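You operate a simulated robot arm through the tools that you are given. There is no shell and no other tool.

The job below is to be done with a simulated two-armed robot. You get a single attempt, and the scene is never put back.

Task
Bring the dark shuttle back, load it with the short green bobbin and send it to READY again.
Fine: its empty bobbin goes in the free cell of the tray; press the clip before you push it off.

Only the result counts: the job must be done as asked and must still hold three seconds after the hand-in. Knocking over, shifting, dropping, spilling or breaking anything else fails it.

Robot
Two 7-joint arms with two-finger parallel grippers on one trunk that stands fixed in place. Base frame: the origin is at the foot of the trunk, x ahead of it, y to its left, z up; the work surface is at about z = 78. Lengths are in cm, angles in degrees, forces in N, time in s.
The left shoulder is at [8, 13.1, 94.7], the right one opposite. With the tool pointing down near the work surface each hand reaches from about 40 to 86 cm from the base axis, measured 20 degrees to its own side. Payload 1.57 kg a hand.
Tool frame (each hand has its own): the origin (TCP) lies between the finger pads and is the grasp point; the fingertips stand 3 cm ahead of it; z points along the fingers, y is the line along which they close. The gripper opens to 11 cm. The fingers are 2.4 cm wide and 1.2 cm thick; the gripper's body (4.8 by 11.2 cm) begins 7.8 cm behind the TCP.
Orientation is told as [roll, pitch, yaw] about the base's x, y, z axes, in that order, counted from this pose: with the fingers straight down and closing along the base's y, the tool's x points along the base's -x, its y along +y and its z along -z.

Tools
- The arms move only by the tool move_arm. It takes "left_steps", "right_steps" or both (then of equal length, played together; a hand with none holds still); each is a list of rows, each a list of 3 entries, a list of its own where there are three numbers: the turn, a rotation vector about the tool's x, y, z in degrees, then the shift along the tool's x, y, z in mm, then the gripper command, from -1 (fully open) to 1 (shut), values between in proportion. In form: [[[rx, ry, rz], [dx, dy, dz], gripper], ...]. A call has 1 to 20 rows; each row is the pose to reach, as a shift and turn from the pose commanded when the call began, along the tool's axes at that moment. Rows are played at 5 a second. More than 5 cm and 8.6 degrees between two rows, or a gripper value outside its range, and nothing of the call is played. A pose out of reach is approached as far as the arm can. The call stops where the force on the tool passes 90 N (or 10 N more than at its start, if that is more) or the arm is blocked; 0.2 s more then pass. The fingers move at their own pace (about 10.8 cm/s each) and stop on an object; they squeeze with about 33 N. The grip force told is the motor's: it shows also when the fingers shut on nothing. Time passes only in rows, and 0.2 s behind the last, so rows that repeat a pose let the fingers close. The reply holds the time, the measured pose of the TCP, the force on the tool along the base axes, the opening and the grip force, in the units named above and with some noise, with the torque about the TCP (base axes, N m) and any sound that the robot's microphone picked up.
- Cameras (640 x 400 px; columns grow to the right, rows downward): "scene" is now at [-4.91, -0.69, 142.28]; the picture's right is [-0.09, -1.00, 0.00], its down [-0.55, 0.05, -0.84] and it looks along [0.83, -0.07, -0.55] (base axes); focal length 322 px, centre (320, 200). "left" rides on the left gripper at [7, -1.6, -14.1] in its tool frame; the picture's right is [0.23, 0.97, 0.00], its down [-0.86, 0.20, -0.48] and it looks along [-0.47, 0.11, 0.88] (tool axes); focal length 222 px, centre (320, 200). "right" rides on the right gripper at [7, 1.6, -14.1] in its tool frame; the picture's right is [-0.23, 0.97, 0.00], its down [-0.86, -0.20, -0.48] and it looks along [-0.47, -0.11, 0.88] (tool axes); focal length 222 px, centre (320, 200). There is no depth. A picture from a camera that has moved, and an enlarged one, comes with that camera's place and axes in the base frame and with its lens.
- capture(camera): a new picture of that camera. No time passes.
- pan_tilt(pan, tilt): turns the head with the scene camera to pan (to the left, within 109 degrees either way) and tilt (down, from -29 to 69), counted from straight ahead of the robot. It gives what a move gives.
- close_up(camera, box): a new picture of the part [left, top, right, bottom] of that camera's present view, enlarged. No time passes.
- hand_in(): hands the job in; it is judged then, once.

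Nothing tells you positions but the pictures and the camera data. Unless the task says otherwise, let go and move clear before handing in.

The tools are called after "Call:" by a JSON object that holds its "method" and its "body". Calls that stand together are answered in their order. move_arm: Moves the arms, as the interface text tells. Its arguments: {"type":"object","properties":{"left_steps":{"type":"array"},"right_steps":{"type":"array"}},"required":[]} The other tools are called the same way: pan_tilt (pan, tilt) turns the head that bears the scene camera; capture (camera) takes a picture; close_up (camera, box) takes an enlarged picture of a part of a camera's view; hand_in () hands the job in.

At the start:

```text
time_s: 0.0
left_ee_pos: [53.49, 16.39, 107.05]
left_tcp_rot: [0.1, -0.1, 0.1]
left_ft_force: [-0.2, 0.0, -1.0]
left_moment: [0.03, -0.02, 0.04]
left_finger_gap: 10.96
left_grasp_force: 0.1
right_ee_pos: [54.38, -34.81, 104.01]
right_tcp_rot: [0.0, 0.1, 0.0]
right_ft_force: [0.1, 0.7, 0.1]
right_moment: [0.02, 0.0, 0.0]
right_finger_gap: 10.99
right_grasp_force: 0.1
head pan, tilt (commanded): [-4.9, 33.2]
```

scene: 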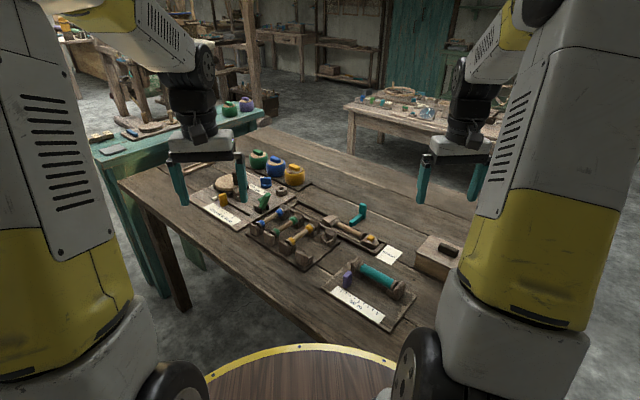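
right: 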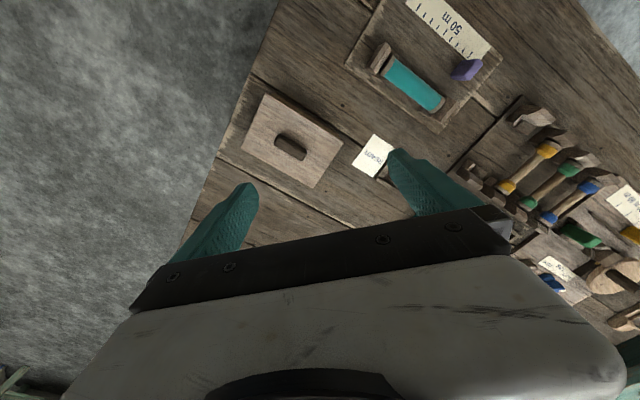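
left: 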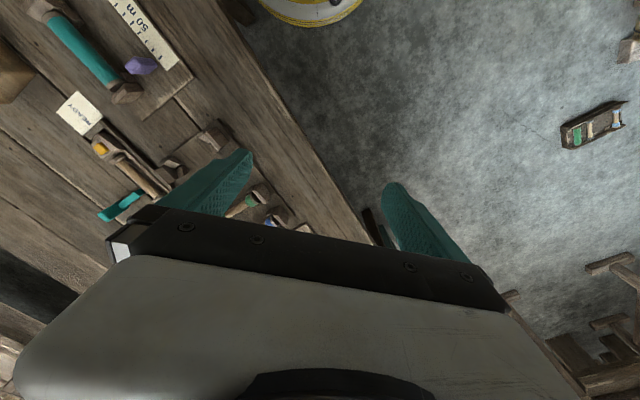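

I see a workbench with a bobbin tray, a long track with a "READY" card, a shuttle, and other items. I will look closer before moving anything.

Call:
{"method": "close_up", "body": {"camera": "scene", "box": [180, 140, 340, 240]}}

Call:
{"method": "close_up", "body": {"camera": "scene", "box": [240, 180, 420, 290]}}

Call:
{"method": "close_up", "body": {"camera": "scene", "box": [310, 220, 470, 330]}}

Call:
{"method": "close_up", "body": {"camera": "right", "box": [440, 80, 640, 330]}}

Call:
{"method": "close_up", "body": {"camera": "left", "box": [0, 60, 220, 240]}}

```text
4.00 times, centred on (260, 190) of scene
camera zoom: at [-4.91, -0.69, 142.28], right [-0.09, -1.0, 0.0], down [-0.55, 0.05, -0.84], along [0.83, -0.07, -0.55], focal length 1289 px, centre (560, 240)
```

zoom: 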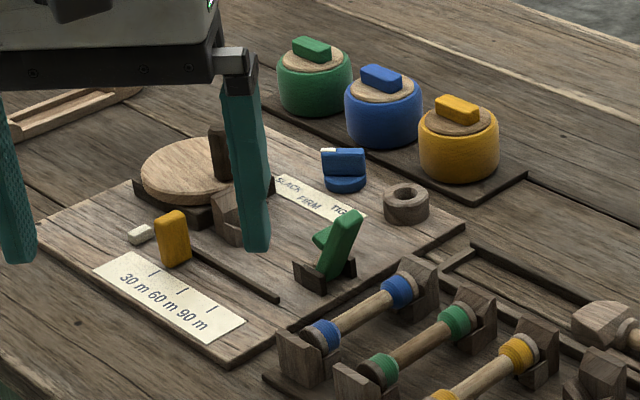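

```text
3.56 times, centred on (330, 235) of scene
camera zoom: at [-4.91, -0.69, 142.28], right [-0.09, -1.0, 0.0], down [-0.55, 0.05, -0.84], along [0.83, -0.07, -0.55], focal length 1146 px, centre (284, 76)
```

zoom: 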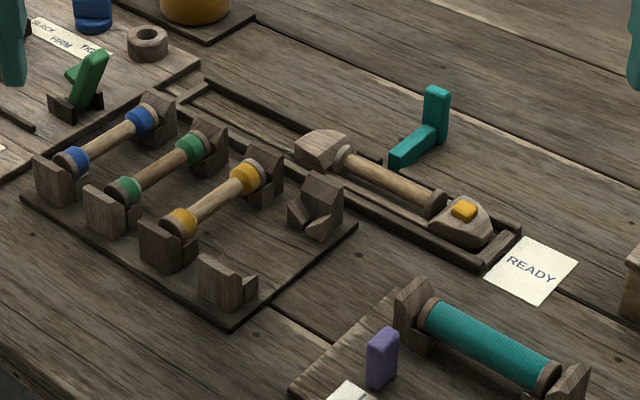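

```text
3.64 times, centred on (390, 275) of scene
camera zoom: at [-4.91, -0.69, 142.28], right [-0.09, -1.0, 0.0], down [-0.55, 0.05, -0.84], along [0.83, -0.07, -0.55], focal length 1172 px, centre (66, -73)
```

zoom: 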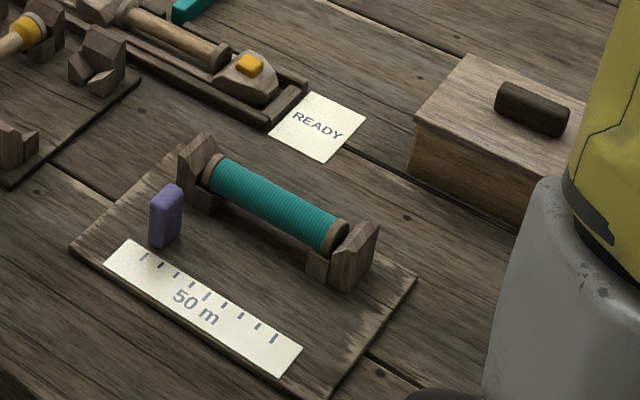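

```text
1.60 times, centred on (540, 205) of right
camera zoom: at [47.43, -33.14, 118.09], right [0.23, 0.97, 0.0], down [0.86, -0.2, 0.48], along [0.47, -0.11, -0.88], focal length 355 px, centre (-32, 192)
```

zoom: 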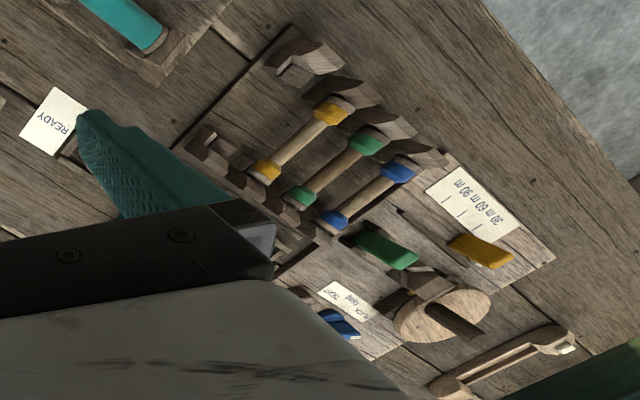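

```text
2.22 times, centred on (110, 150) of left
camera zoom: at [46.44, 14.71, 121.17], right [-0.23, 0.97, 0.0], down [0.86, 0.2, 0.48], along [0.47, 0.11, -0.88], focal length 494 px, centre (787, 311)
```

zoom: 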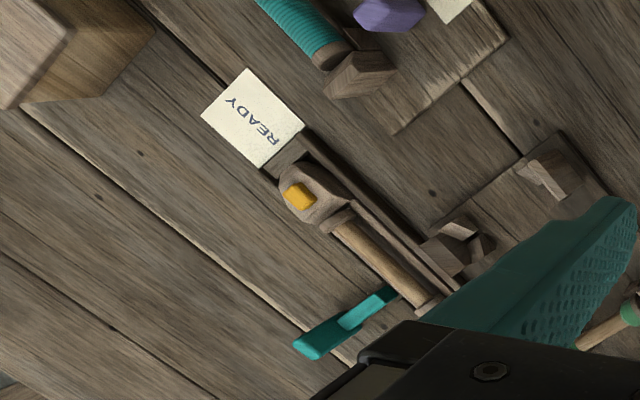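

The bench has a tray with three bobbins, a track with a shuttle beside the READY card, and other stations. I'll turn the head and take more views to find every shuttle and bobbin.

Call:
{"method": "pan_tilt", "body": {"pan": 25, "tilt": 35}}

Call:
{"method": "capture", "body": {"camera": "scene"}}

Call:
{"method": "pan_tilt", "body": {"pan": -35, "tilt": 30}}

Call:
{"method": "capture", "body": {"camera": "scene"}}

Call:
{"method": "pan_tilt", "body": {"pan": 0, "tilt": 45}}

Call:
{"method": "capture", "body": {"camera": "scene"}}

```text
time_s: 0.9
left_ee_pos: [53.4, 16.57, 107.12]
left_tcp_rot: [0.0, 0.0, -0.1]
left_ft_force: [-0.2, 0.6, -0.3]
left_moment: [0.0, -0.02, 0.0]
left_finger_gap: 10.98
left_grasp_force: 0.0
right_ee_pos: [54.28, -34.88, 104.04]
right_tcp_rot: [0.0, -0.1, 0.0]
right_ft_force: [-0.2, -0.2, 0.3]
right_moment: [-0.01, 0.03, 0.02]
right_finger_gap: 11.0
right_grasp_force: 0.0
head pan, tilt (commanded): [25.0, 35.0]
```

```text
taken
camera scene: at [-5.79, 3.78, 142.01], right [0.42, -0.91, 0.0], down [-0.52, -0.24, -0.82], along [0.74, 0.35, -0.57], focal length 322 px, centre (320, 200)
```

scene: 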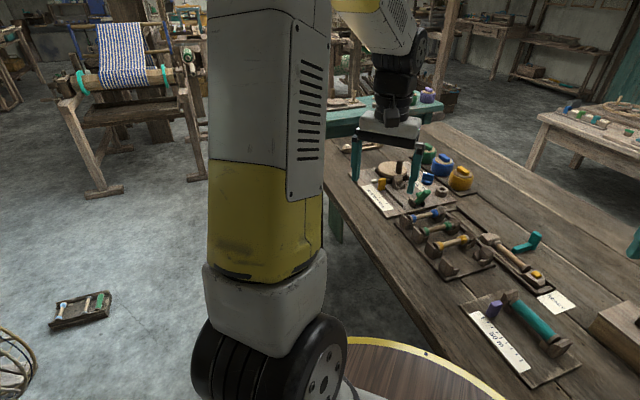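

```text
time_s: 2.2
left_ee_pos: [53.39, 16.49, 106.98]
left_tcp_rot: [0.1, 0.0, 0.0]
left_ft_force: [-0.5, -0.6, -0.5]
left_moment: [-0.04, 0.01, 0.0]
left_finger_gap: 11.0
left_grasp_force: 0.0
right_ee_pos: [54.26, -34.87, 103.85]
right_tcp_rot: [0.1, 0.0, 0.0]
right_ft_force: [-0.2, 0.9, -0.2]
right_moment: [0.05, 0.01, -0.01]
right_finger_gap: 10.98
right_grasp_force: 0.1
head pan, tilt (commanded): [-35.0, 30.0]
```

```text
taken
camera scene: at [-6.36, -5.12, 142.79], right [-0.57, -0.82, 0.0], down [-0.41, 0.29, -0.87], along [0.71, -0.5, -0.5], focal length 322 px, centre (320, 200)
```

scene: 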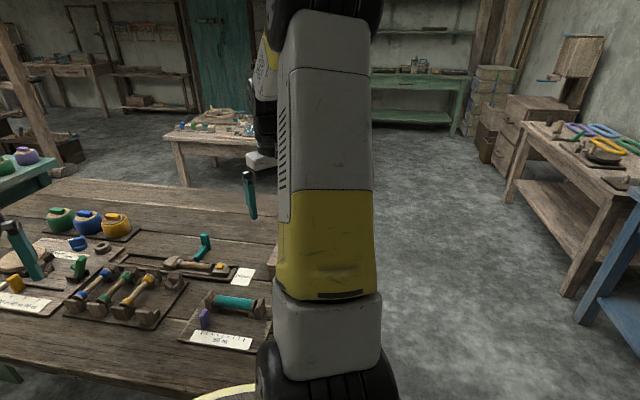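

```text
time_s: 3.3
left_ee_pos: [53.32, 16.43, 106.98]
left_tcp_rot: [0.1, -0.1, 0.0]
left_ft_force: [-0.6, 0.4, -0.1]
left_moment: [0.02, -0.05, -0.01]
left_finger_gap: 11.01
left_grasp_force: 0.0
right_ee_pos: [54.36, -34.9, 104.0]
right_tcp_rot: [0.1, 0.0, 0.0]
right_ft_force: [-0.2, -1.3, -0.4]
right_moment: [-0.03, 0.0, -0.01]
right_finger_gap: 10.99
right_grasp_force: 0.1
head pan, tilt (commanded): [0.0, 45.0]
```

```text
taken
camera scene: at [-5.64, 0.06, 140.53], right [0.0, -1.0, 0.0], down [-0.71, 0.0, -0.71], along [0.71, 0.0, -0.71], focal length 322 px, centre (320, 200)
```

scene: 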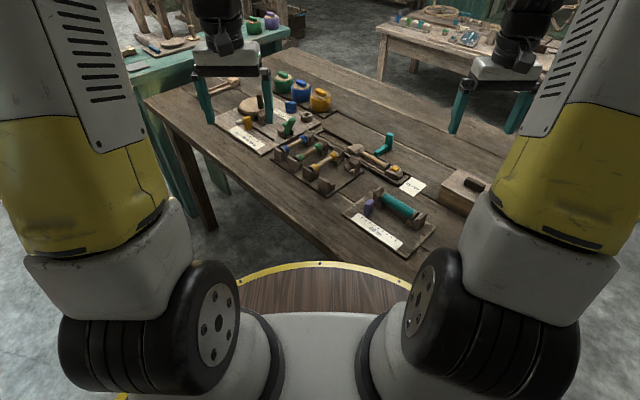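

The main bench holds everything reachable. I'll zoom on the track, lever, tray and the shuttle at the back left.

Call:
{"method": "close_up", "body": {"camera": "scene", "box": [320, 120, 440, 200]}}

Call:
{"method": "close_up", "body": {"camera": "scene", "box": [260, 120, 360, 200]}}

Call:
{"method": "close_up", "body": {"camera": "scene", "box": [190, 60, 340, 160]}}

Call:
{"method": "close_up", "body": {"camera": "scene", "box": [400, 140, 520, 240]}}

```text
5.00 times, centred on (380, 160) of scene
camera zoom: at [-5.64, 0.06, 140.53], right [0.0, -1.0, 0.0], down [-0.71, 0.0, -0.71], along [0.71, 0.0, -0.71], focal length 1611 px, centre (20, 400)
```

zoom: 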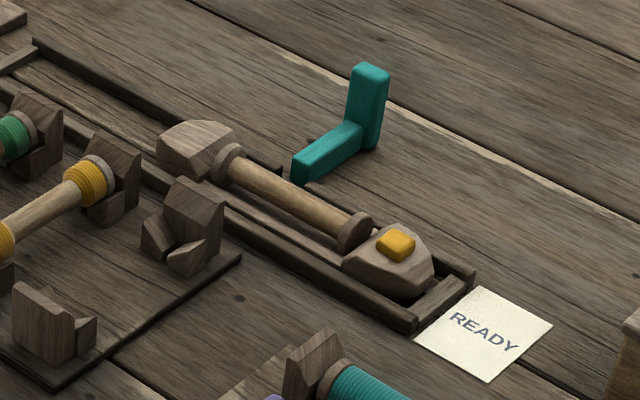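

```text
5.00 times, centred on (310, 160) of scene
camera zoom: at [-5.64, 0.06, 140.53], right [0.0, -1.0, 0.0], down [-0.71, 0.0, -0.71], along [0.71, 0.0, -0.71], focal length 1611 px, centre (370, 400)
```

zoom: 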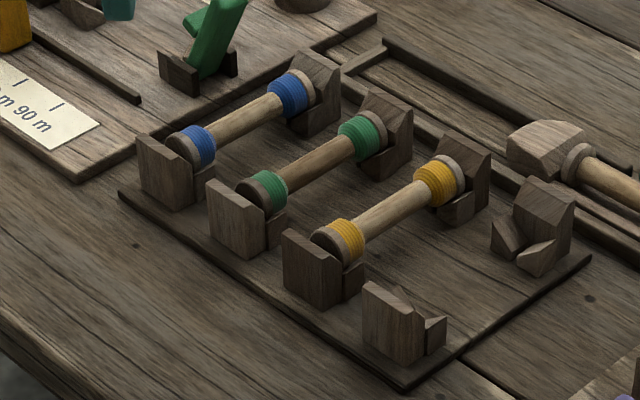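

```text
4.00 times, centred on (265, 110) of scene
camera zoom: at [-5.64, 0.06, 140.53], right [0.0, -1.0, 0.0], down [-0.71, 0.0, -0.71], along [0.71, 0.0, -0.71], focal length 1289 px, centre (540, 560)
```

zoom: 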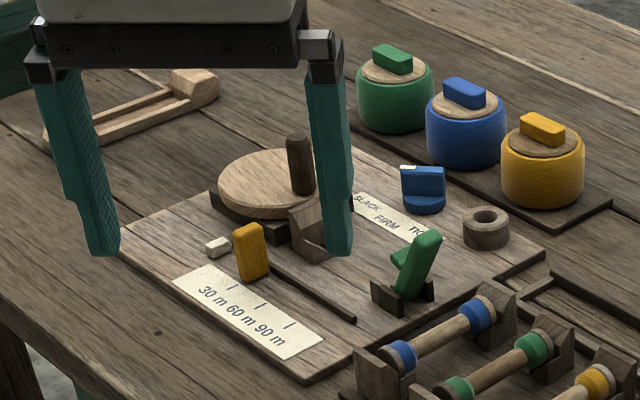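

```text
4.00 times, centred on (460, 190) of scene
camera zoom: at [-5.64, 0.06, 140.53], right [0.0, -1.0, 0.0], down [-0.71, 0.0, -0.71], along [0.71, 0.0, -0.71], focal length 1289 px, centre (-240, 240)
```

zoom: 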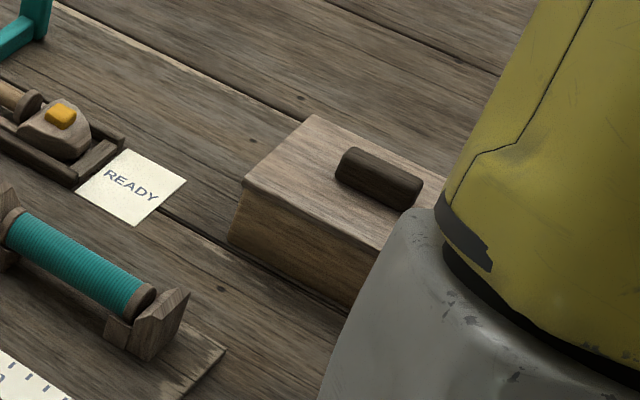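

The shuttle on the track near READY holds an empty bobbin with a yellow clip, and a teal L-handle reaches into the rail. I'll bring the right hand's camera over the track, staying high, to see the mechanism.

Call:
{"method": "move_arm", "body": {"right_steps": [[[0, 0, 0], [20, 45, 0], -1], [[0, 0, 0], [40, 90, 0], -1], [[0, 0, 0], [60, 135, 0], -1], [[0, 0, 0], [60, 150, 0], -1]]}}

Call:
{"method": "capture", "body": {"camera": "right"}}

Call:
{"method": "capture", "body": {"camera": "scene"}}

```text
time_s: 4.3
left_ee_pos: [53.4, 16.48, 107.01]
left_tcp_rot: [0.0, 0.0, 0.1]
left_ft_force: [1.0, 0.4, -0.8]
left_moment: [0.0, 0.0, 0.0]
left_finger_gap: 11.01
left_grasp_force: 0.0
right_ee_pos: [48.38, -19.7, 104.24]
right_tcp_rot: [0.0, 0.0, 0.1]
right_ft_force: [0.4, -0.2, -0.1]
right_moment: [-0.03, 0.0, 0.0]
right_finger_gap: 11.02
right_grasp_force: 0.1
head pan, tilt (commanded): [0.0, 45.0]
```

```text
taken
camera right: at [41.47, -17.96, 118.44], right [0.23, 0.97, 0.0], down [0.85, -0.2, 0.48], along [0.47, -0.11, -0.88], focal length 222 px, centre (320, 200)
```

right: 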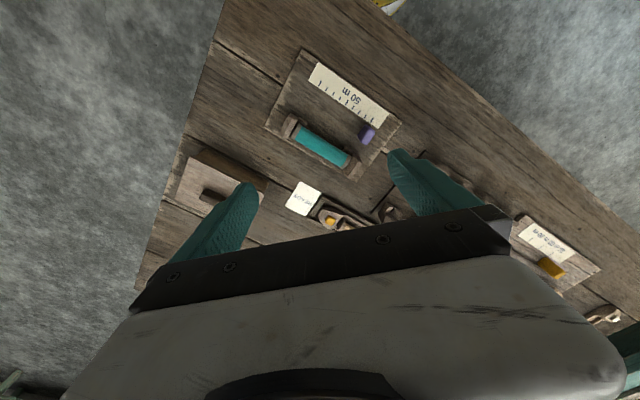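

```text
taken
camera scene: at [-5.64, 0.05, 140.53], right [0.0, -1.0, 0.0], down [-0.71, 0.0, -0.71], along [0.71, 0.0, -0.71], focal length 322 px, centre (320, 200)
```

scene: 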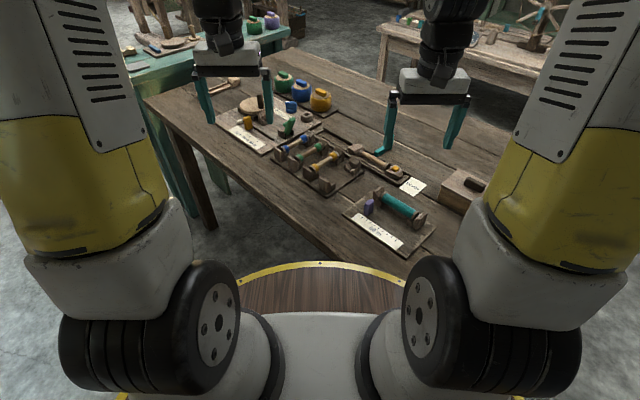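

The camera needs to be further forward to see the track between the fingers. I'll move the right hand forward, still high.

Call:
{"method": "move_arm", "body": {"right_steps": [[[0, 0, 0], [-45, 10, 0], -1], [[0, 0, 0], [-90, 20, 0], -1], [[0, 0, 0], [-135, 30, 0], -1], [[0, 0, 0], [-180, 40, 0], -1]]}}

Call:
{"method": "capture", "body": {"camera": "right"}}

Call:
{"method": "close_up", "body": {"camera": "right", "box": [220, 60, 420, 240]}}

```text
time_s: 5.3
left_ee_pos: [53.34, 16.46, 107.09]
left_tcp_rot: [0.0, -0.1, 0.0]
left_ft_force: [-0.1, -0.4, 0.2]
left_moment: [0.01, -0.04, 0.0]
left_finger_gap: 10.99
left_grasp_force: 0.1
right_ee_pos: [66.1, -15.62, 104.33]
right_tcp_rot: [-0.1, 0.0, 0.0]
right_ft_force: [-0.1, -0.5, 0.4]
right_moment: [-0.01, 0.01, 0.02]
right_finger_gap: 11.0
right_grasp_force: 0.1
head pan, tilt (commanded): [0.0, 45.0]
```

```text
taken
camera right: at [59.28, -13.99, 118.41], right [0.23, 0.97, 0.0], down [0.86, -0.2, 0.48], along [0.47, -0.11, -0.88], focal length 222 px, centre (320, 200)
```

right: 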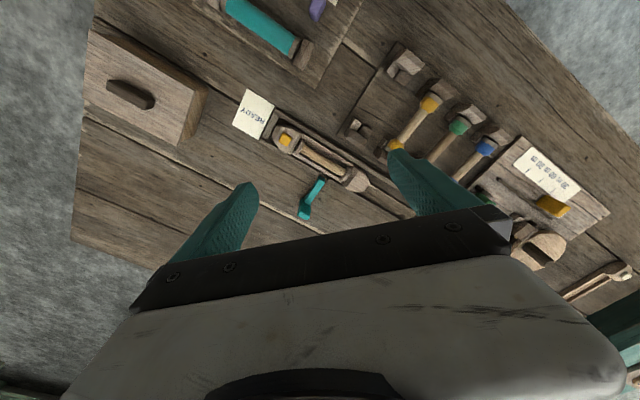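

```text
2.22 times, centred on (320, 150) of right
camera zoom: at [59.28, -13.99, 118.41], right [0.23, 0.97, 0.0], down [0.86, -0.2, 0.48], along [0.47, -0.11, -0.88], focal length 494 px, centre (320, 311)
```

zoom: 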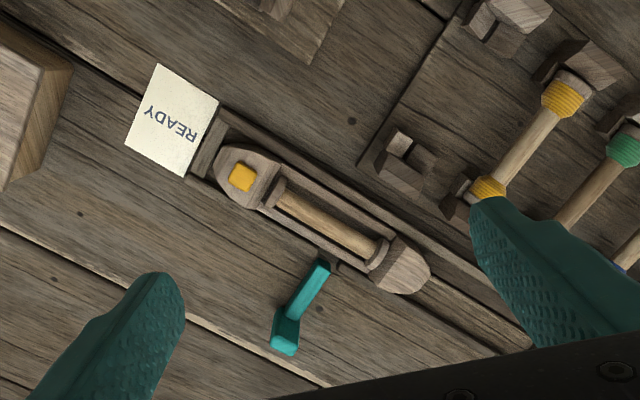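

Call:
{"method": "close_up", "body": {"camera": "right", "box": [260, 110, 390, 220]}}

Call:
{"method": "close_up", "body": {"camera": "right", "box": [340, 40, 520, 160]}}

Call:
{"method": "close_up", "body": {"camera": "right", "box": [480, 120, 640, 320]}}

Call:
{"method": "close_up", "body": {"camera": "left", "box": [0, 60, 220, 240]}}

```text
3.64 times, centred on (325, 165) of right
camera zoom: at [59.28, -13.99, 118.41], right [0.23, 0.97, 0.0], down [0.86, -0.2, 0.48], along [0.47, -0.11, -0.88], focal length 808 px, centre (302, 327)
```

zoom: 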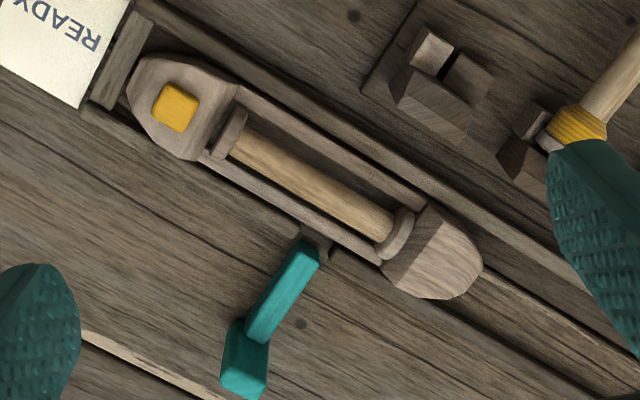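

```text
3.33 times, centred on (430, 100) of right
camera zoom: at [59.28, -13.99, 118.41], right [0.23, 0.97, 0.0], down [0.86, -0.2, 0.48], along [0.47, -0.11, -0.88], focal length 740 px, centre (-47, 533)
```

zoom: 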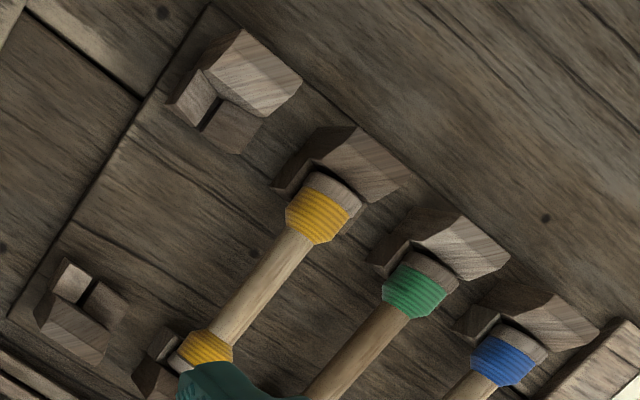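

```text
2.00 times, centred on (560, 220) of right
camera zoom: at [59.28, -13.99, 118.41], right [0.23, 0.97, 0.0], down [0.86, -0.2, 0.48], along [0.47, -0.11, -0.88], focal length 444 px, centre (-160, 160)
```

zoom: 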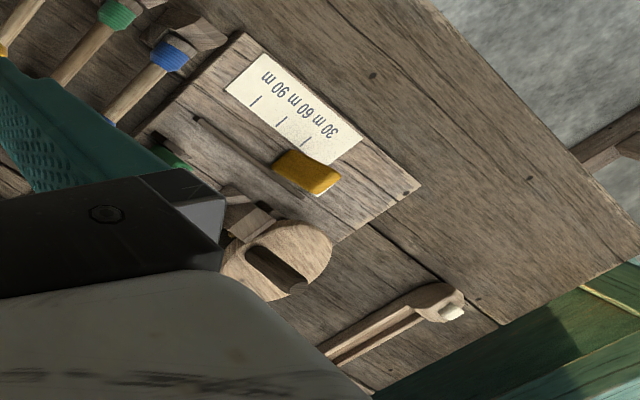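

```text
2.22 times, centred on (110, 150) of left
camera zoom: at [46.41, 14.69, 121.19], right [-0.23, 0.97, 0.0], down [0.86, 0.2, 0.48], along [0.47, 0.11, -0.88], focal length 494 px, centre (787, 311)
```

zoom: 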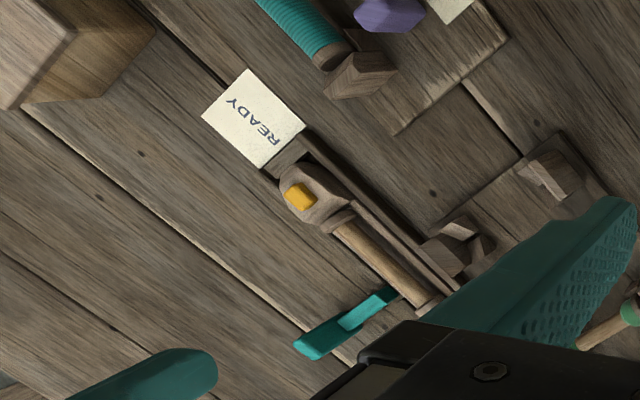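

The shuttle at READY is darker than the pale one lying at the back left. I'll study the lever and the shuttle at higher zoom.

Call:
{"method": "close_up", "body": {"camera": "scene", "box": [350, 125, 410, 165]}}

Call:
{"method": "close_up", "body": {"camera": "right", "box": [290, 160, 350, 225]}}

Call:
{"method": "close_up", "body": {"camera": "right", "box": [260, 110, 330, 170]}}

Call:
{"method": "close_up", "body": {"camera": "scene", "box": [320, 110, 360, 150]}}

```text
10.00 times, centred on (380, 145) of scene
camera zoom: at [-5.69, 0.06, 140.53], right [0.0, -1.0, 0.0], down [-0.71, 0.0, -0.71], along [0.71, 0.0, -0.71], focal length 3222 px, centre (-280, 750)
```

zoom: 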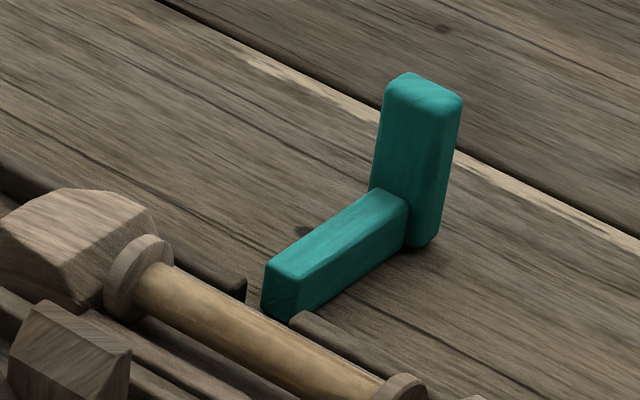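

```text
6.15 times, centred on (320, 192) of right
camera zoom: at [59.28, -13.99, 118.41], right [0.23, 0.97, 0.0], down [0.86, -0.2, 0.48], along [0.47, -0.11, -0.88], focal length 1367 px, centre (320, 246)
```

zoom: 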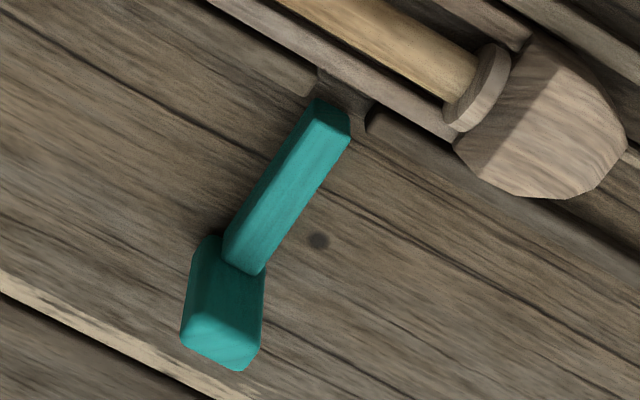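

```text
6.67 times, centred on (295, 140) of right
camera zoom: at [59.28, -13.99, 118.41], right [0.23, 0.97, 0.0], down [0.86, -0.2, 0.48], along [0.47, -0.11, -0.88], focal length 1481 px, centre (487, 600)
```

zoom: 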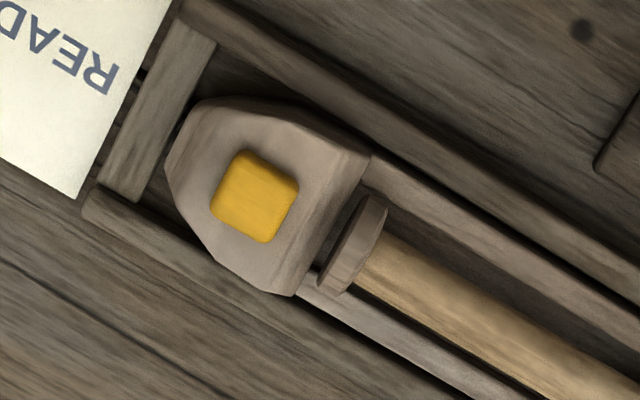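

```text
10.00 times, centred on (340, 130) of scene
camera zoom: at [-5.69, 0.06, 140.53], right [0.0, -1.0, 0.0], down [-0.71, 0.0, -0.71], along [0.71, 0.0, -0.71], focal length 3222 px, centre (120, 900)
```

zoom: 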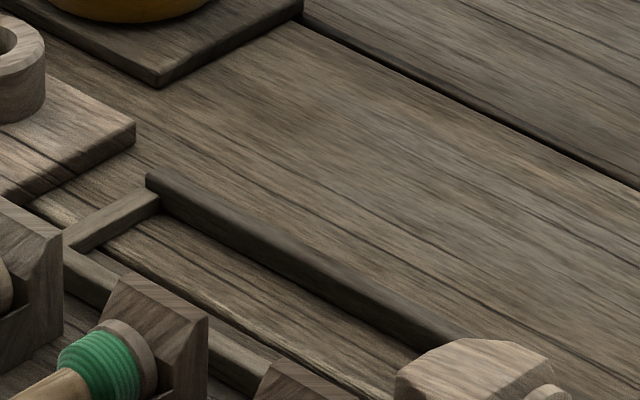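

The shuttle's bobbin axis comes out around z = 80, centred near (72, -16), along a 45° track. I'll take higher-zoom views to measure the walls, rails and clip.

Call:
{"method": "close_up", "body": {"camera": "right", "box": [300, 130, 380, 195]}}

Call:
{"method": "close_up", "body": {"camera": "scene", "box": [345, 140, 410, 182]}}

Call:
{"method": "close_up", "body": {"camera": "left", "box": [80, 100, 160, 210]}}

Call:
{"method": "close_up", "body": {"camera": "scene", "box": [380, 150, 420, 180]}}

```text
6.15 times, centred on (340, 162) of right
camera zoom: at [59.28, -13.99, 118.41], right [0.23, 0.97, 0.0], down [0.86, -0.2, 0.48], along [0.47, -0.11, -0.88], focal length 1367 px, centre (197, 431)
```

zoom: 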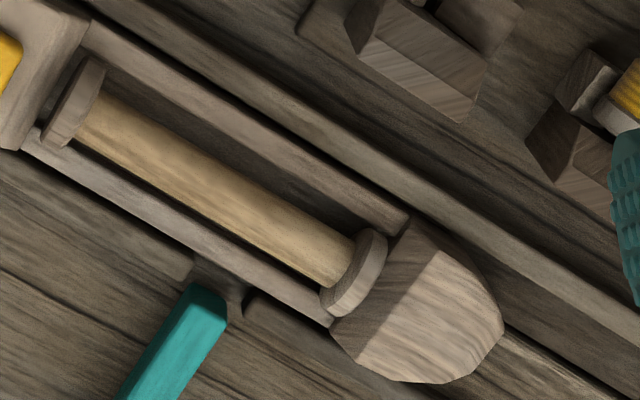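

```text
9.52 times, centred on (378, 161) of scene
camera zoom: at [-5.69, 0.06, 140.53], right [0.0, -1.0, 0.0], down [-0.71, 0.0, -0.71], along [0.71, 0.0, -0.71], focal length 3068 px, centre (-228, 571)
```

zoom: 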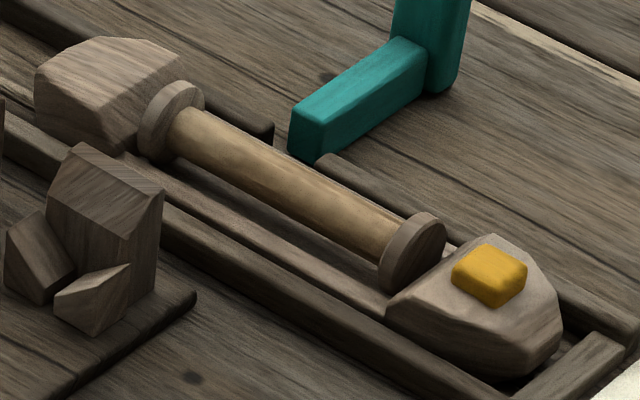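

```text
3.64 times, centred on (120, 155) of left
camera zoom: at [46.41, 14.69, 121.19], right [-0.23, 0.97, 0.0], down [0.86, 0.2, 0.48], along [0.47, 0.11, -0.88], focal length 808 px, centre (1047, 364)
```

zoom: 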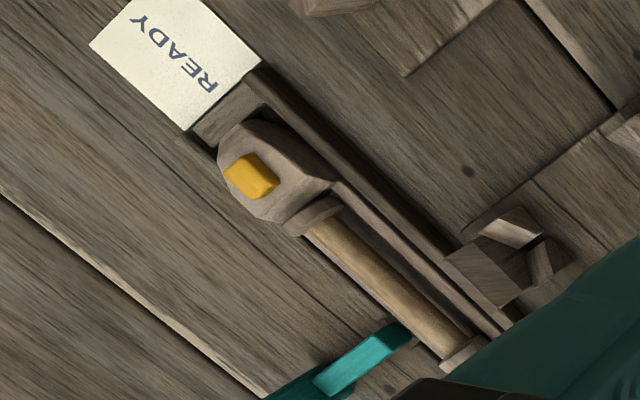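

```text
13.33 times, centred on (400, 165) of scene
camera zoom: at [-5.69, 0.06, 140.53], right [0.0, -1.0, 0.0], down [-0.71, 0.0, -0.71], along [0.71, 0.0, -0.71], focal length 4296 px, centre (-747, 667)
```

zoom: 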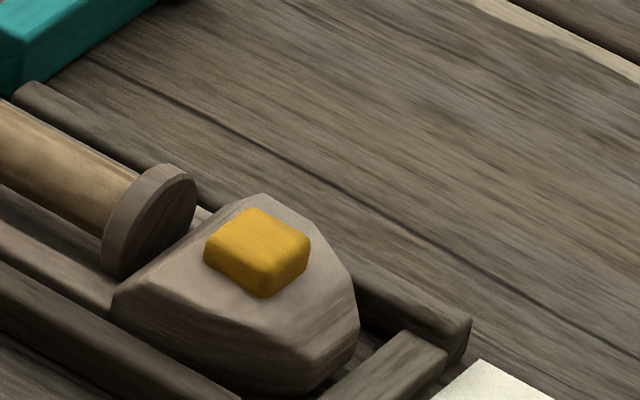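

The dark shuttle's bobbin has its axis at z ≈ 80.1 and runs at 45°, from about (68.6, -19.7) to (75.4, -12.9). I'll turn the right hand 45° above it with the fingers partly closed, then check the alignment.

Call:
{"method": "move_arm", "body": {"right_steps": [[[0, 0, -7.5], [-9, -2, 10], 0.2], [[0, 0, -15], [-18, -5, 20], 0.2], [[0, 0, -22.5], [-27, -7, 30], 0.2], [[0, 0, -30], [-36, -10, 45], 0.2], [[0, 0, -37.5], [-45, -12, 60], 0.2], [[0, 0, -45], [-51, -14, 80], 0.2], [[0, 0, -45], [-51, -14, 90], 0.2]]}}

Call:
{"method": "capture", "body": {"camera": "right"}}

Call:
{"method": "capture", "body": {"camera": "scene"}}

```text
time_s: 6.9
left_ee_pos: [53.4, 16.4, 107.07]
left_tcp_rot: [0.0, -0.1, 0.0]
left_ft_force: [-0.4, 0.1, 0.4]
left_moment: [0.01, -0.04, -0.01]
left_finger_gap: 10.98
left_grasp_force: 0.0
right_ee_pos: [71.32, -17.23, 94.87]
right_tcp_rot: [0.1, 0.1, 45.1]
right_ft_force: [0.3, 0.4, 0.5]
right_moment: [-0.02, 0.02, 0.0]
right_finger_gap: 4.43
right_grasp_force: 0.1
head pan, tilt (commanded): [0.0, 45.0]
```

```text
taken
camera right: at [65.31, -20.91, 108.99], right [-0.53, 0.85, 0.0], down [0.74, 0.47, 0.48], along [0.41, 0.25, -0.88], focal length 222 px, centre (320, 200)
```

right: 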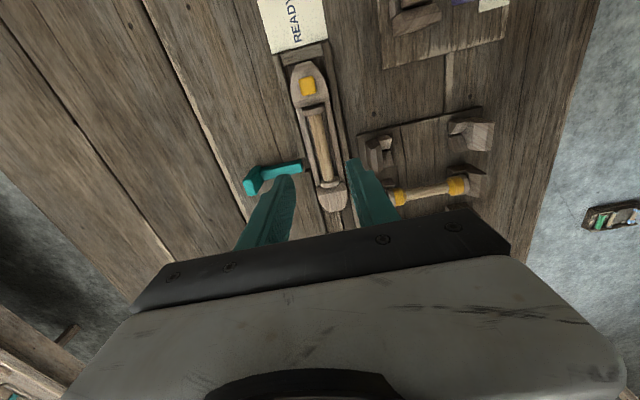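

```text
taken
camera scene: at [-5.65, 0.07, 140.53], right [0.0, -1.0, 0.0], down [-0.71, 0.0, -0.71], along [0.71, 0.0, -0.71], focal length 322 px, centre (320, 200)
```

scene: 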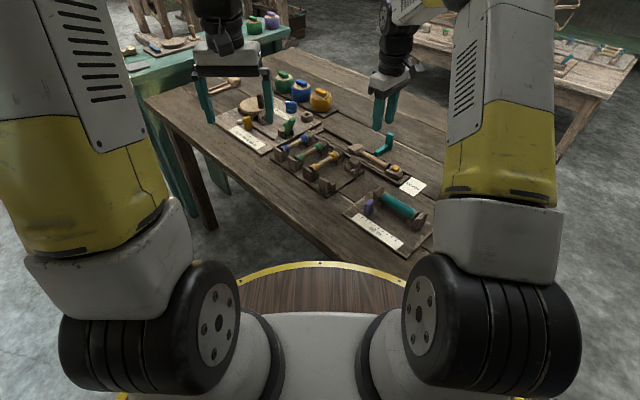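

The hand is turned in line with the track. I'll zoom in to check alignment and the lever.

Call:
{"method": "close_up", "body": {"camera": "right", "box": [230, 40, 400, 240]}}

Call:
{"method": "close_up", "body": {"camera": "right", "box": [280, 100, 360, 220]}}

Call:
{"method": "close_up", "body": {"camera": "scene", "box": [340, 80, 420, 190]}}

```text
2.00 times, centred on (315, 140) of right
camera zoom: at [65.31, -20.91, 108.99], right [-0.53, 0.85, 0.0], down [0.74, 0.47, 0.48], along [0.41, 0.25, -0.88], focal length 444 px, centre (330, 320)
```

zoom: 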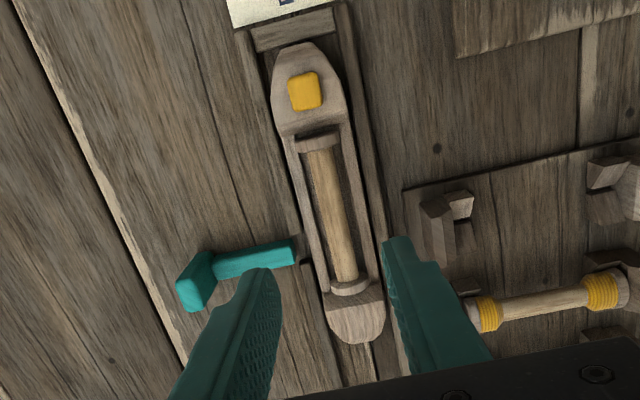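

```text
3.33 times, centred on (320, 160) of right
camera zoom: at [65.31, -20.91, 108.99], right [-0.53, 0.85, 0.0], down [0.74, 0.47, 0.48], along [0.41, 0.25, -0.88], focal length 740 px, centre (320, 333)
```

zoom: 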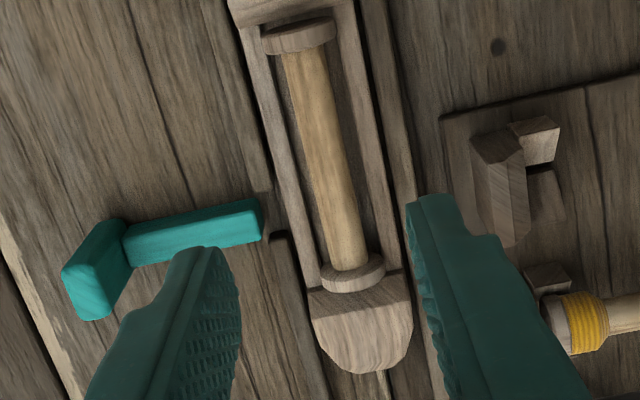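

```text
3.64 times, centred on (380, 135) of scene
camera zoom: at [-5.65, 0.07, 140.53], right [0.0, -1.0, 0.0], down [-0.71, 0.0, -0.71], along [0.71, 0.0, -0.71], focal length 1172 px, centre (102, 436)
```

zoom: 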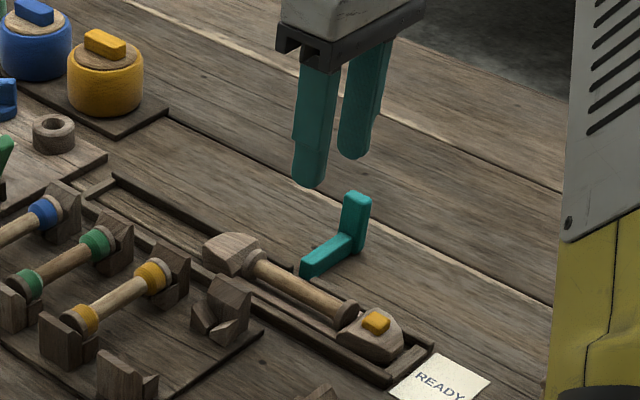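

Alignment looks right: the hand is over the bobbin core just clip-side of its centre and clear of the lever. I'll lower it in stages.

Call:
{"method": "move_arm", "body": {"right_steps": [[[0, 0, 0], [0, 1, 40], 0.27], [[0, 0, 0], [0, 1, 80], 0.27], [[0, 0, 0], [0, 1, 105], 0.27], [[0, 0, 0], [0, 1, 112], 0.27], [[0, 0, 0], [0, 1, 112], 0.27]]}}

Call:
{"method": "capture", "body": {"camera": "right"}}

Call:
{"method": "close_up", "body": {"camera": "scene", "box": [340, 100, 430, 190]}}

Call:
{"method": "close_up", "body": {"camera": "left", "box": [60, 100, 180, 210]}}

```text
time_s: 8.1
left_ee_pos: [53.43, 16.56, 107.03]
left_tcp_rot: [0.0, 0.0, 0.0]
left_ft_force: [-0.3, 0.0, -0.2]
left_moment: [0.03, -0.05, -0.02]
left_finger_gap: 11.01
left_grasp_force: 0.0
right_ee_pos: [71.2, -17.45, 83.85]
right_tcp_rot: [0.1, 0.0, 45.0]
right_ft_force: [0.0, -0.3, -0.4]
right_moment: [0.03, -0.01, 0.01]
right_finger_gap: 3.98
right_grasp_force: 0.0
head pan, tilt (commanded): [0.0, 45.0]
```

```text
taken
camera right: at [65.29, -21.15, 98.02], right [-0.53, 0.85, 0.0], down [0.75, 0.46, 0.48], along [0.41, 0.25, -0.88], focal length 222 px, centre (320, 200)
```

right: 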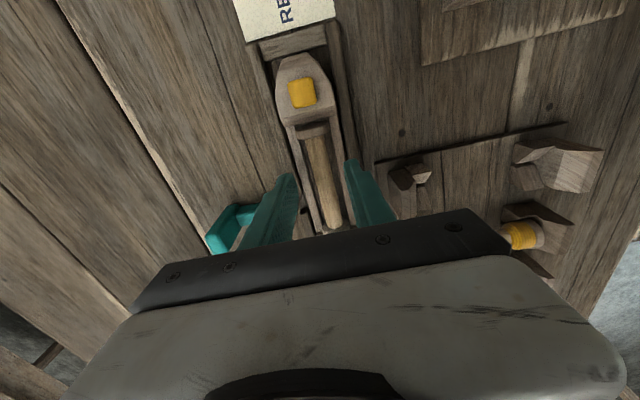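

```text
4.44 times, centred on (385, 145) of scene
camera zoom: at [-5.64, 0.07, 140.53], right [0.0, -1.0, 0.0], down [-0.71, 0.0, -0.71], along [0.71, 0.0, -0.71], focal length 1432 px, centre (31, 444)
```

zoom: 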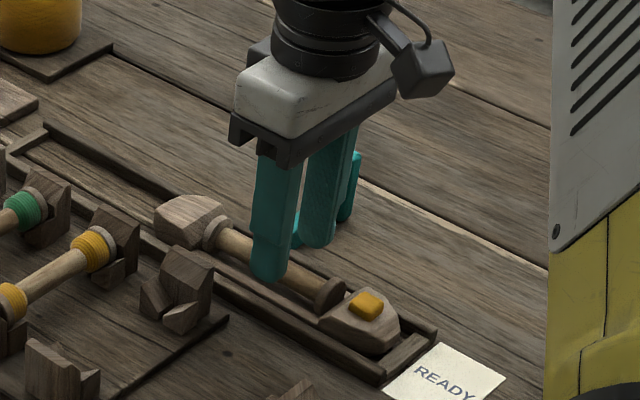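

```text
3.64 times, centred on (120, 155) of left
camera zoom: at [46.45, 14.72, 121.17], right [-0.23, 0.97, 0.0], down [0.86, 0.2, 0.48], along [0.47, 0.11, -0.88], focal length 808 px, centre (1047, 364)
```

zoom: 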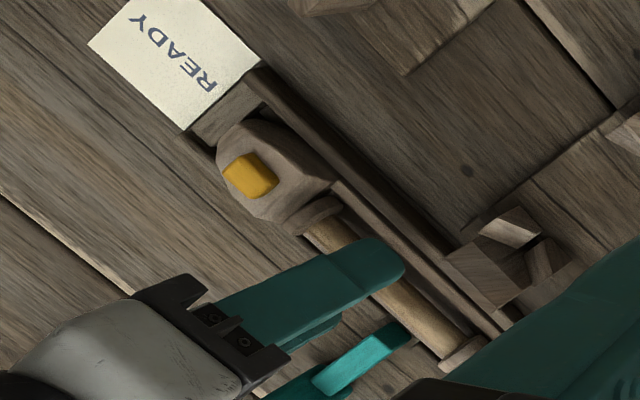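

The fingertips are about 1 cm above the bobbin axis with the bobbin between them. I'll check centring with a close-up.

Call:
{"method": "close_up", "body": {"camera": "right", "box": [260, 110, 400, 240]}}

```text
3.08 times, centred on (330, 175) of right
camera zoom: at [65.29, -21.15, 98.02], right [-0.53, 0.85, 0.0], down [0.75, 0.46, 0.48], along [0.41, 0.25, -0.88], focal length 684 px, centre (289, 277)
```

zoom: 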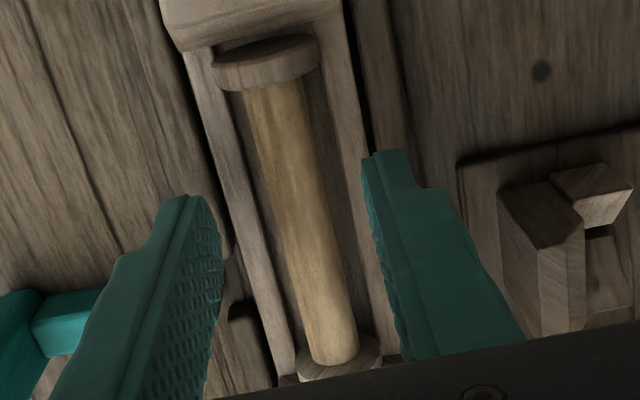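

The bobbin is centred between the fingers. I'll lower 12 mm more with force checks, then close on the core.

Call:
{"method": "move_arm", "body": {"right_steps": [[[0, 0, 0], [0, 0, 4], 0.27], [[0, 0, 0], [0, 0, 8], 0.27], [[0, 0, 0], [0, 0, 12], 0.27], [[0, 0, 0], [0, 0, 12], 0.27]]}}

Call:
{"method": "close_up", "body": {"camera": "right", "box": [260, 110, 400, 240]}}

Call:
{"method": "close_up", "body": {"camera": "scene", "box": [350, 120, 420, 190]}}

```text
time_s: 9.1
left_ee_pos: [53.36, 16.53, 107.14]
left_tcp_rot: [0.0, -0.1, 0.0]
left_ft_force: [-0.3, 0.7, 0.1]
left_moment: [0.03, 0.02, 0.0]
left_finger_gap: 10.99
left_grasp_force: 0.1
right_ee_pos: [71.4, -17.27, 82.66]
right_tcp_rot: [0.0, 0.0, 45.0]
right_ft_force: [0.1, -1.0, 0.1]
right_moment: [-0.02, -0.01, 0.01]
right_finger_gap: 4.03
right_grasp_force: 0.0
head pan, tilt (commanded): [0.0, 45.0]
```

```text
3.08 times, centred on (330, 175) of right
camera zoom: at [65.38, -20.96, 96.73], right [-0.53, 0.85, 0.0], down [0.75, 0.46, 0.48], along [0.41, 0.25, -0.88], focal length 684 px, centre (289, 277)
```

zoom: 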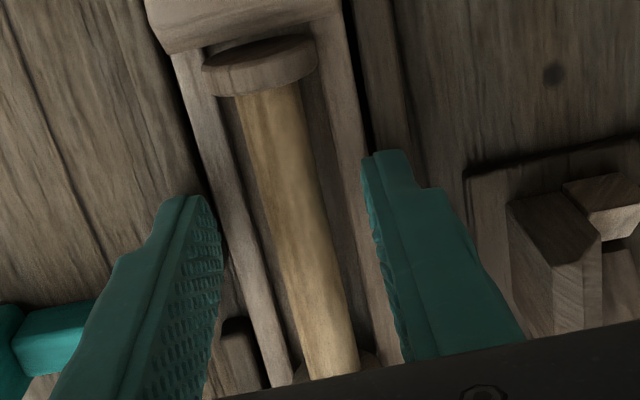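

```text
5.71 times, centred on (385, 155) of scene
camera zoom: at [-5.64, 0.07, 140.53], right [0.0, -1.0, 0.0], down [-0.71, 0.0, -0.71], along [0.71, 0.0, -0.71], focal length 1841 px, centre (-51, 457)
```

zoom: 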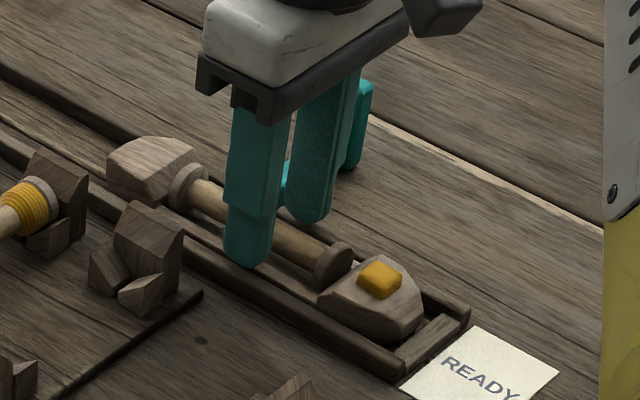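

No contact yet. I'll go 2 mm lower and close slowly on the core.

Call:
{"method": "move_arm", "body": {"right_steps": [[[0, 0, 0], [0, 0, 2], 0.27], [[0, 0, 0], [0, 0, 2], 0.45], [[0, 0, 0], [0, 0, 2], 0.6], [[0, 0, 0], [0, 0, 2], 0.6]]}}

Call:
{"method": "close_up", "body": {"camera": "right", "box": [260, 110, 400, 240]}}

```text
time_s: 10.1
left_ee_pos: [53.38, 16.53, 107.03]
left_tcp_rot: [0.0, 0.0, 0.0]
left_ft_force: [-0.6, 0.2, -0.5]
left_moment: [0.0, 0.02, 0.0]
left_finger_gap: 11.01
left_grasp_force: 0.1
right_ee_pos: [71.23, -17.24, 82.43]
right_tcp_rot: [-0.1, 0.0, 45.1]
right_ft_force: [-1.1, 0.2, 0.3]
right_moment: [-0.01, -0.03, 0.01]
right_finger_gap: 2.22
right_grasp_force: 0.1
head pan, tilt (commanded): [0.0, 45.0]
```

```text
3.08 times, centred on (330, 175) of right
camera zoom: at [65.34, -20.92, 96.6], right [-0.53, 0.85, 0.0], down [0.75, 0.46, 0.48], along [0.41, 0.25, -0.88], focal length 684 px, centre (289, 277)
```

zoom: 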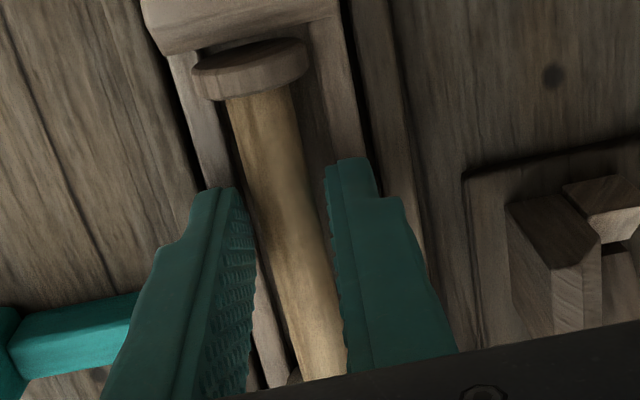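

Still clear at 2.2 cm gap. I'll shift 1 mm to centre and close fully on the core.

Call:
{"method": "move_arm", "body": {"right_steps": [[[0, 0, 0], [0, -1, 0], 0.65], [[0, 0, 0], [0, -1, 0], 0.8], [[0, 0, 0], [0, -1, 0], 1], [[0, 0, 0], [0, -1, 0], 1], [[0, 0, 0], [0, -1, 0], 1]]}}

Call:
{"method": "close_up", "body": {"camera": "right", "box": [260, 60, 400, 240]}}

Call:
{"method": "close_up", "body": {"camera": "scene", "box": [350, 120, 420, 190]}}

```text
time_s: 11.3
left_ee_pos: [53.42, 16.55, 107.08]
left_tcp_rot: [0.0, 0.0, -0.1]
left_ft_force: [-0.1, -1.0, 0.3]
left_moment: [-0.01, 0.01, 0.01]
left_finger_gap: 10.99
left_grasp_force: 0.1
right_ee_pos: [71.41, -17.29, 82.47]
right_tcp_rot: [0.1, 0.1, 44.9]
right_ft_force: [0.0, 1.0, 3.3]
right_moment: [-0.04, 0.01, 0.0]
right_finger_gap: 1.85
right_grasp_force: 33.0
head pan, tilt (commanded): [0.0, 45.0]
```

```text
2.22 times, centred on (330, 150) of right
camera zoom: at [65.38, -20.96, 96.55], right [-0.53, 0.85, 0.0], down [0.75, 0.46, 0.48], along [0.41, 0.25, -0.88], focal length 494 px, centre (298, 311)
```

zoom: 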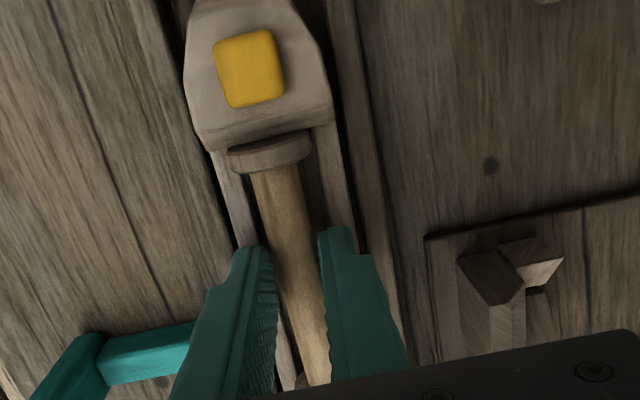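

```text
5.71 times, centred on (385, 155) of scene
camera zoom: at [-5.64, 0.07, 140.53], right [0.0, -1.0, 0.0], down [-0.71, 0.0, -0.71], along [0.71, 0.0, -0.71], focal length 1841 px, centre (-51, 457)
```

zoom: 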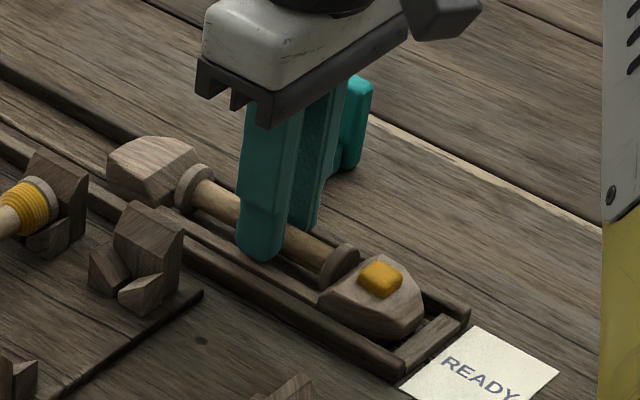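

The bobbin core is gripped (gap 1.85 cm, 33 N). I'll first try pulling the shuttle back just 6 mm to see whether it slides.

Call:
{"method": "move_arm", "body": {"right_steps": [[[0, 0, 0], [-2, 0, 0], 1], [[0, 0, 0], [-4, 0, 0], 1], [[0, 0, 0], [-6, 0, 0], 1]]}}

Call:
{"method": "close_up", "body": {"camera": "right", "box": [260, 60, 400, 240]}}

Call:
{"method": "close_up", "body": {"camera": "scene", "box": [350, 120, 420, 190]}}

```text
time_s: 12.1
left_ee_pos: [53.35, 16.39, 106.99]
left_tcp_rot: [0.0, 0.0, -0.1]
left_ft_force: [0.1, 0.3, 0.5]
left_moment: [-0.01, 0.01, -0.03]
left_finger_gap: 11.0
left_grasp_force: 0.0
right_ee_pos: [71.74, -16.95, 82.28]
right_tcp_rot: [0.0, 0.0, 45.1]
right_ft_force: [-0.6, -0.4, 0.3]
right_moment: [-0.04, 0.04, 0.0]
right_finger_gap: 1.81
right_grasp_force: 32.9
head pan, tilt (commanded): [0.0, 45.0]
```

```text
2.22 times, centred on (330, 150) of right
camera zoom: at [65.88, -20.58, 96.55], right [-0.53, 0.85, 0.0], down [0.75, 0.46, 0.48], along [0.41, 0.25, -0.88], focal length 494 px, centre (298, 311)
```

zoom: 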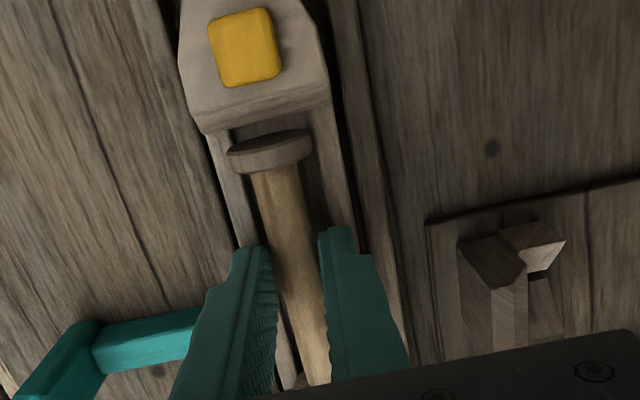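

```text
5.71 times, centred on (385, 155) of scene
camera zoom: at [-5.64, 0.07, 140.53], right [0.0, -1.0, 0.0], down [-0.71, 0.0, -0.71], along [0.71, 0.0, -0.71], focal length 1841 px, centre (-51, 457)
```

zoom: 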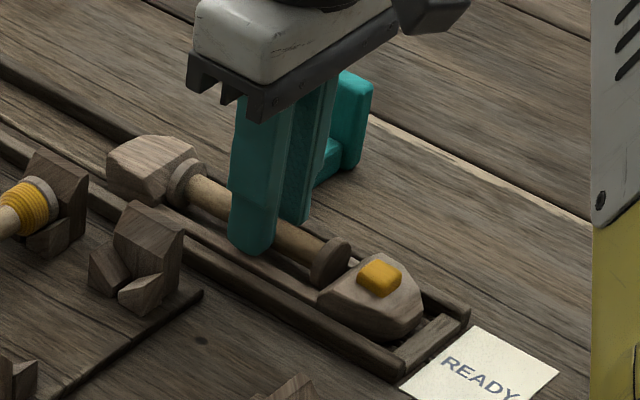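

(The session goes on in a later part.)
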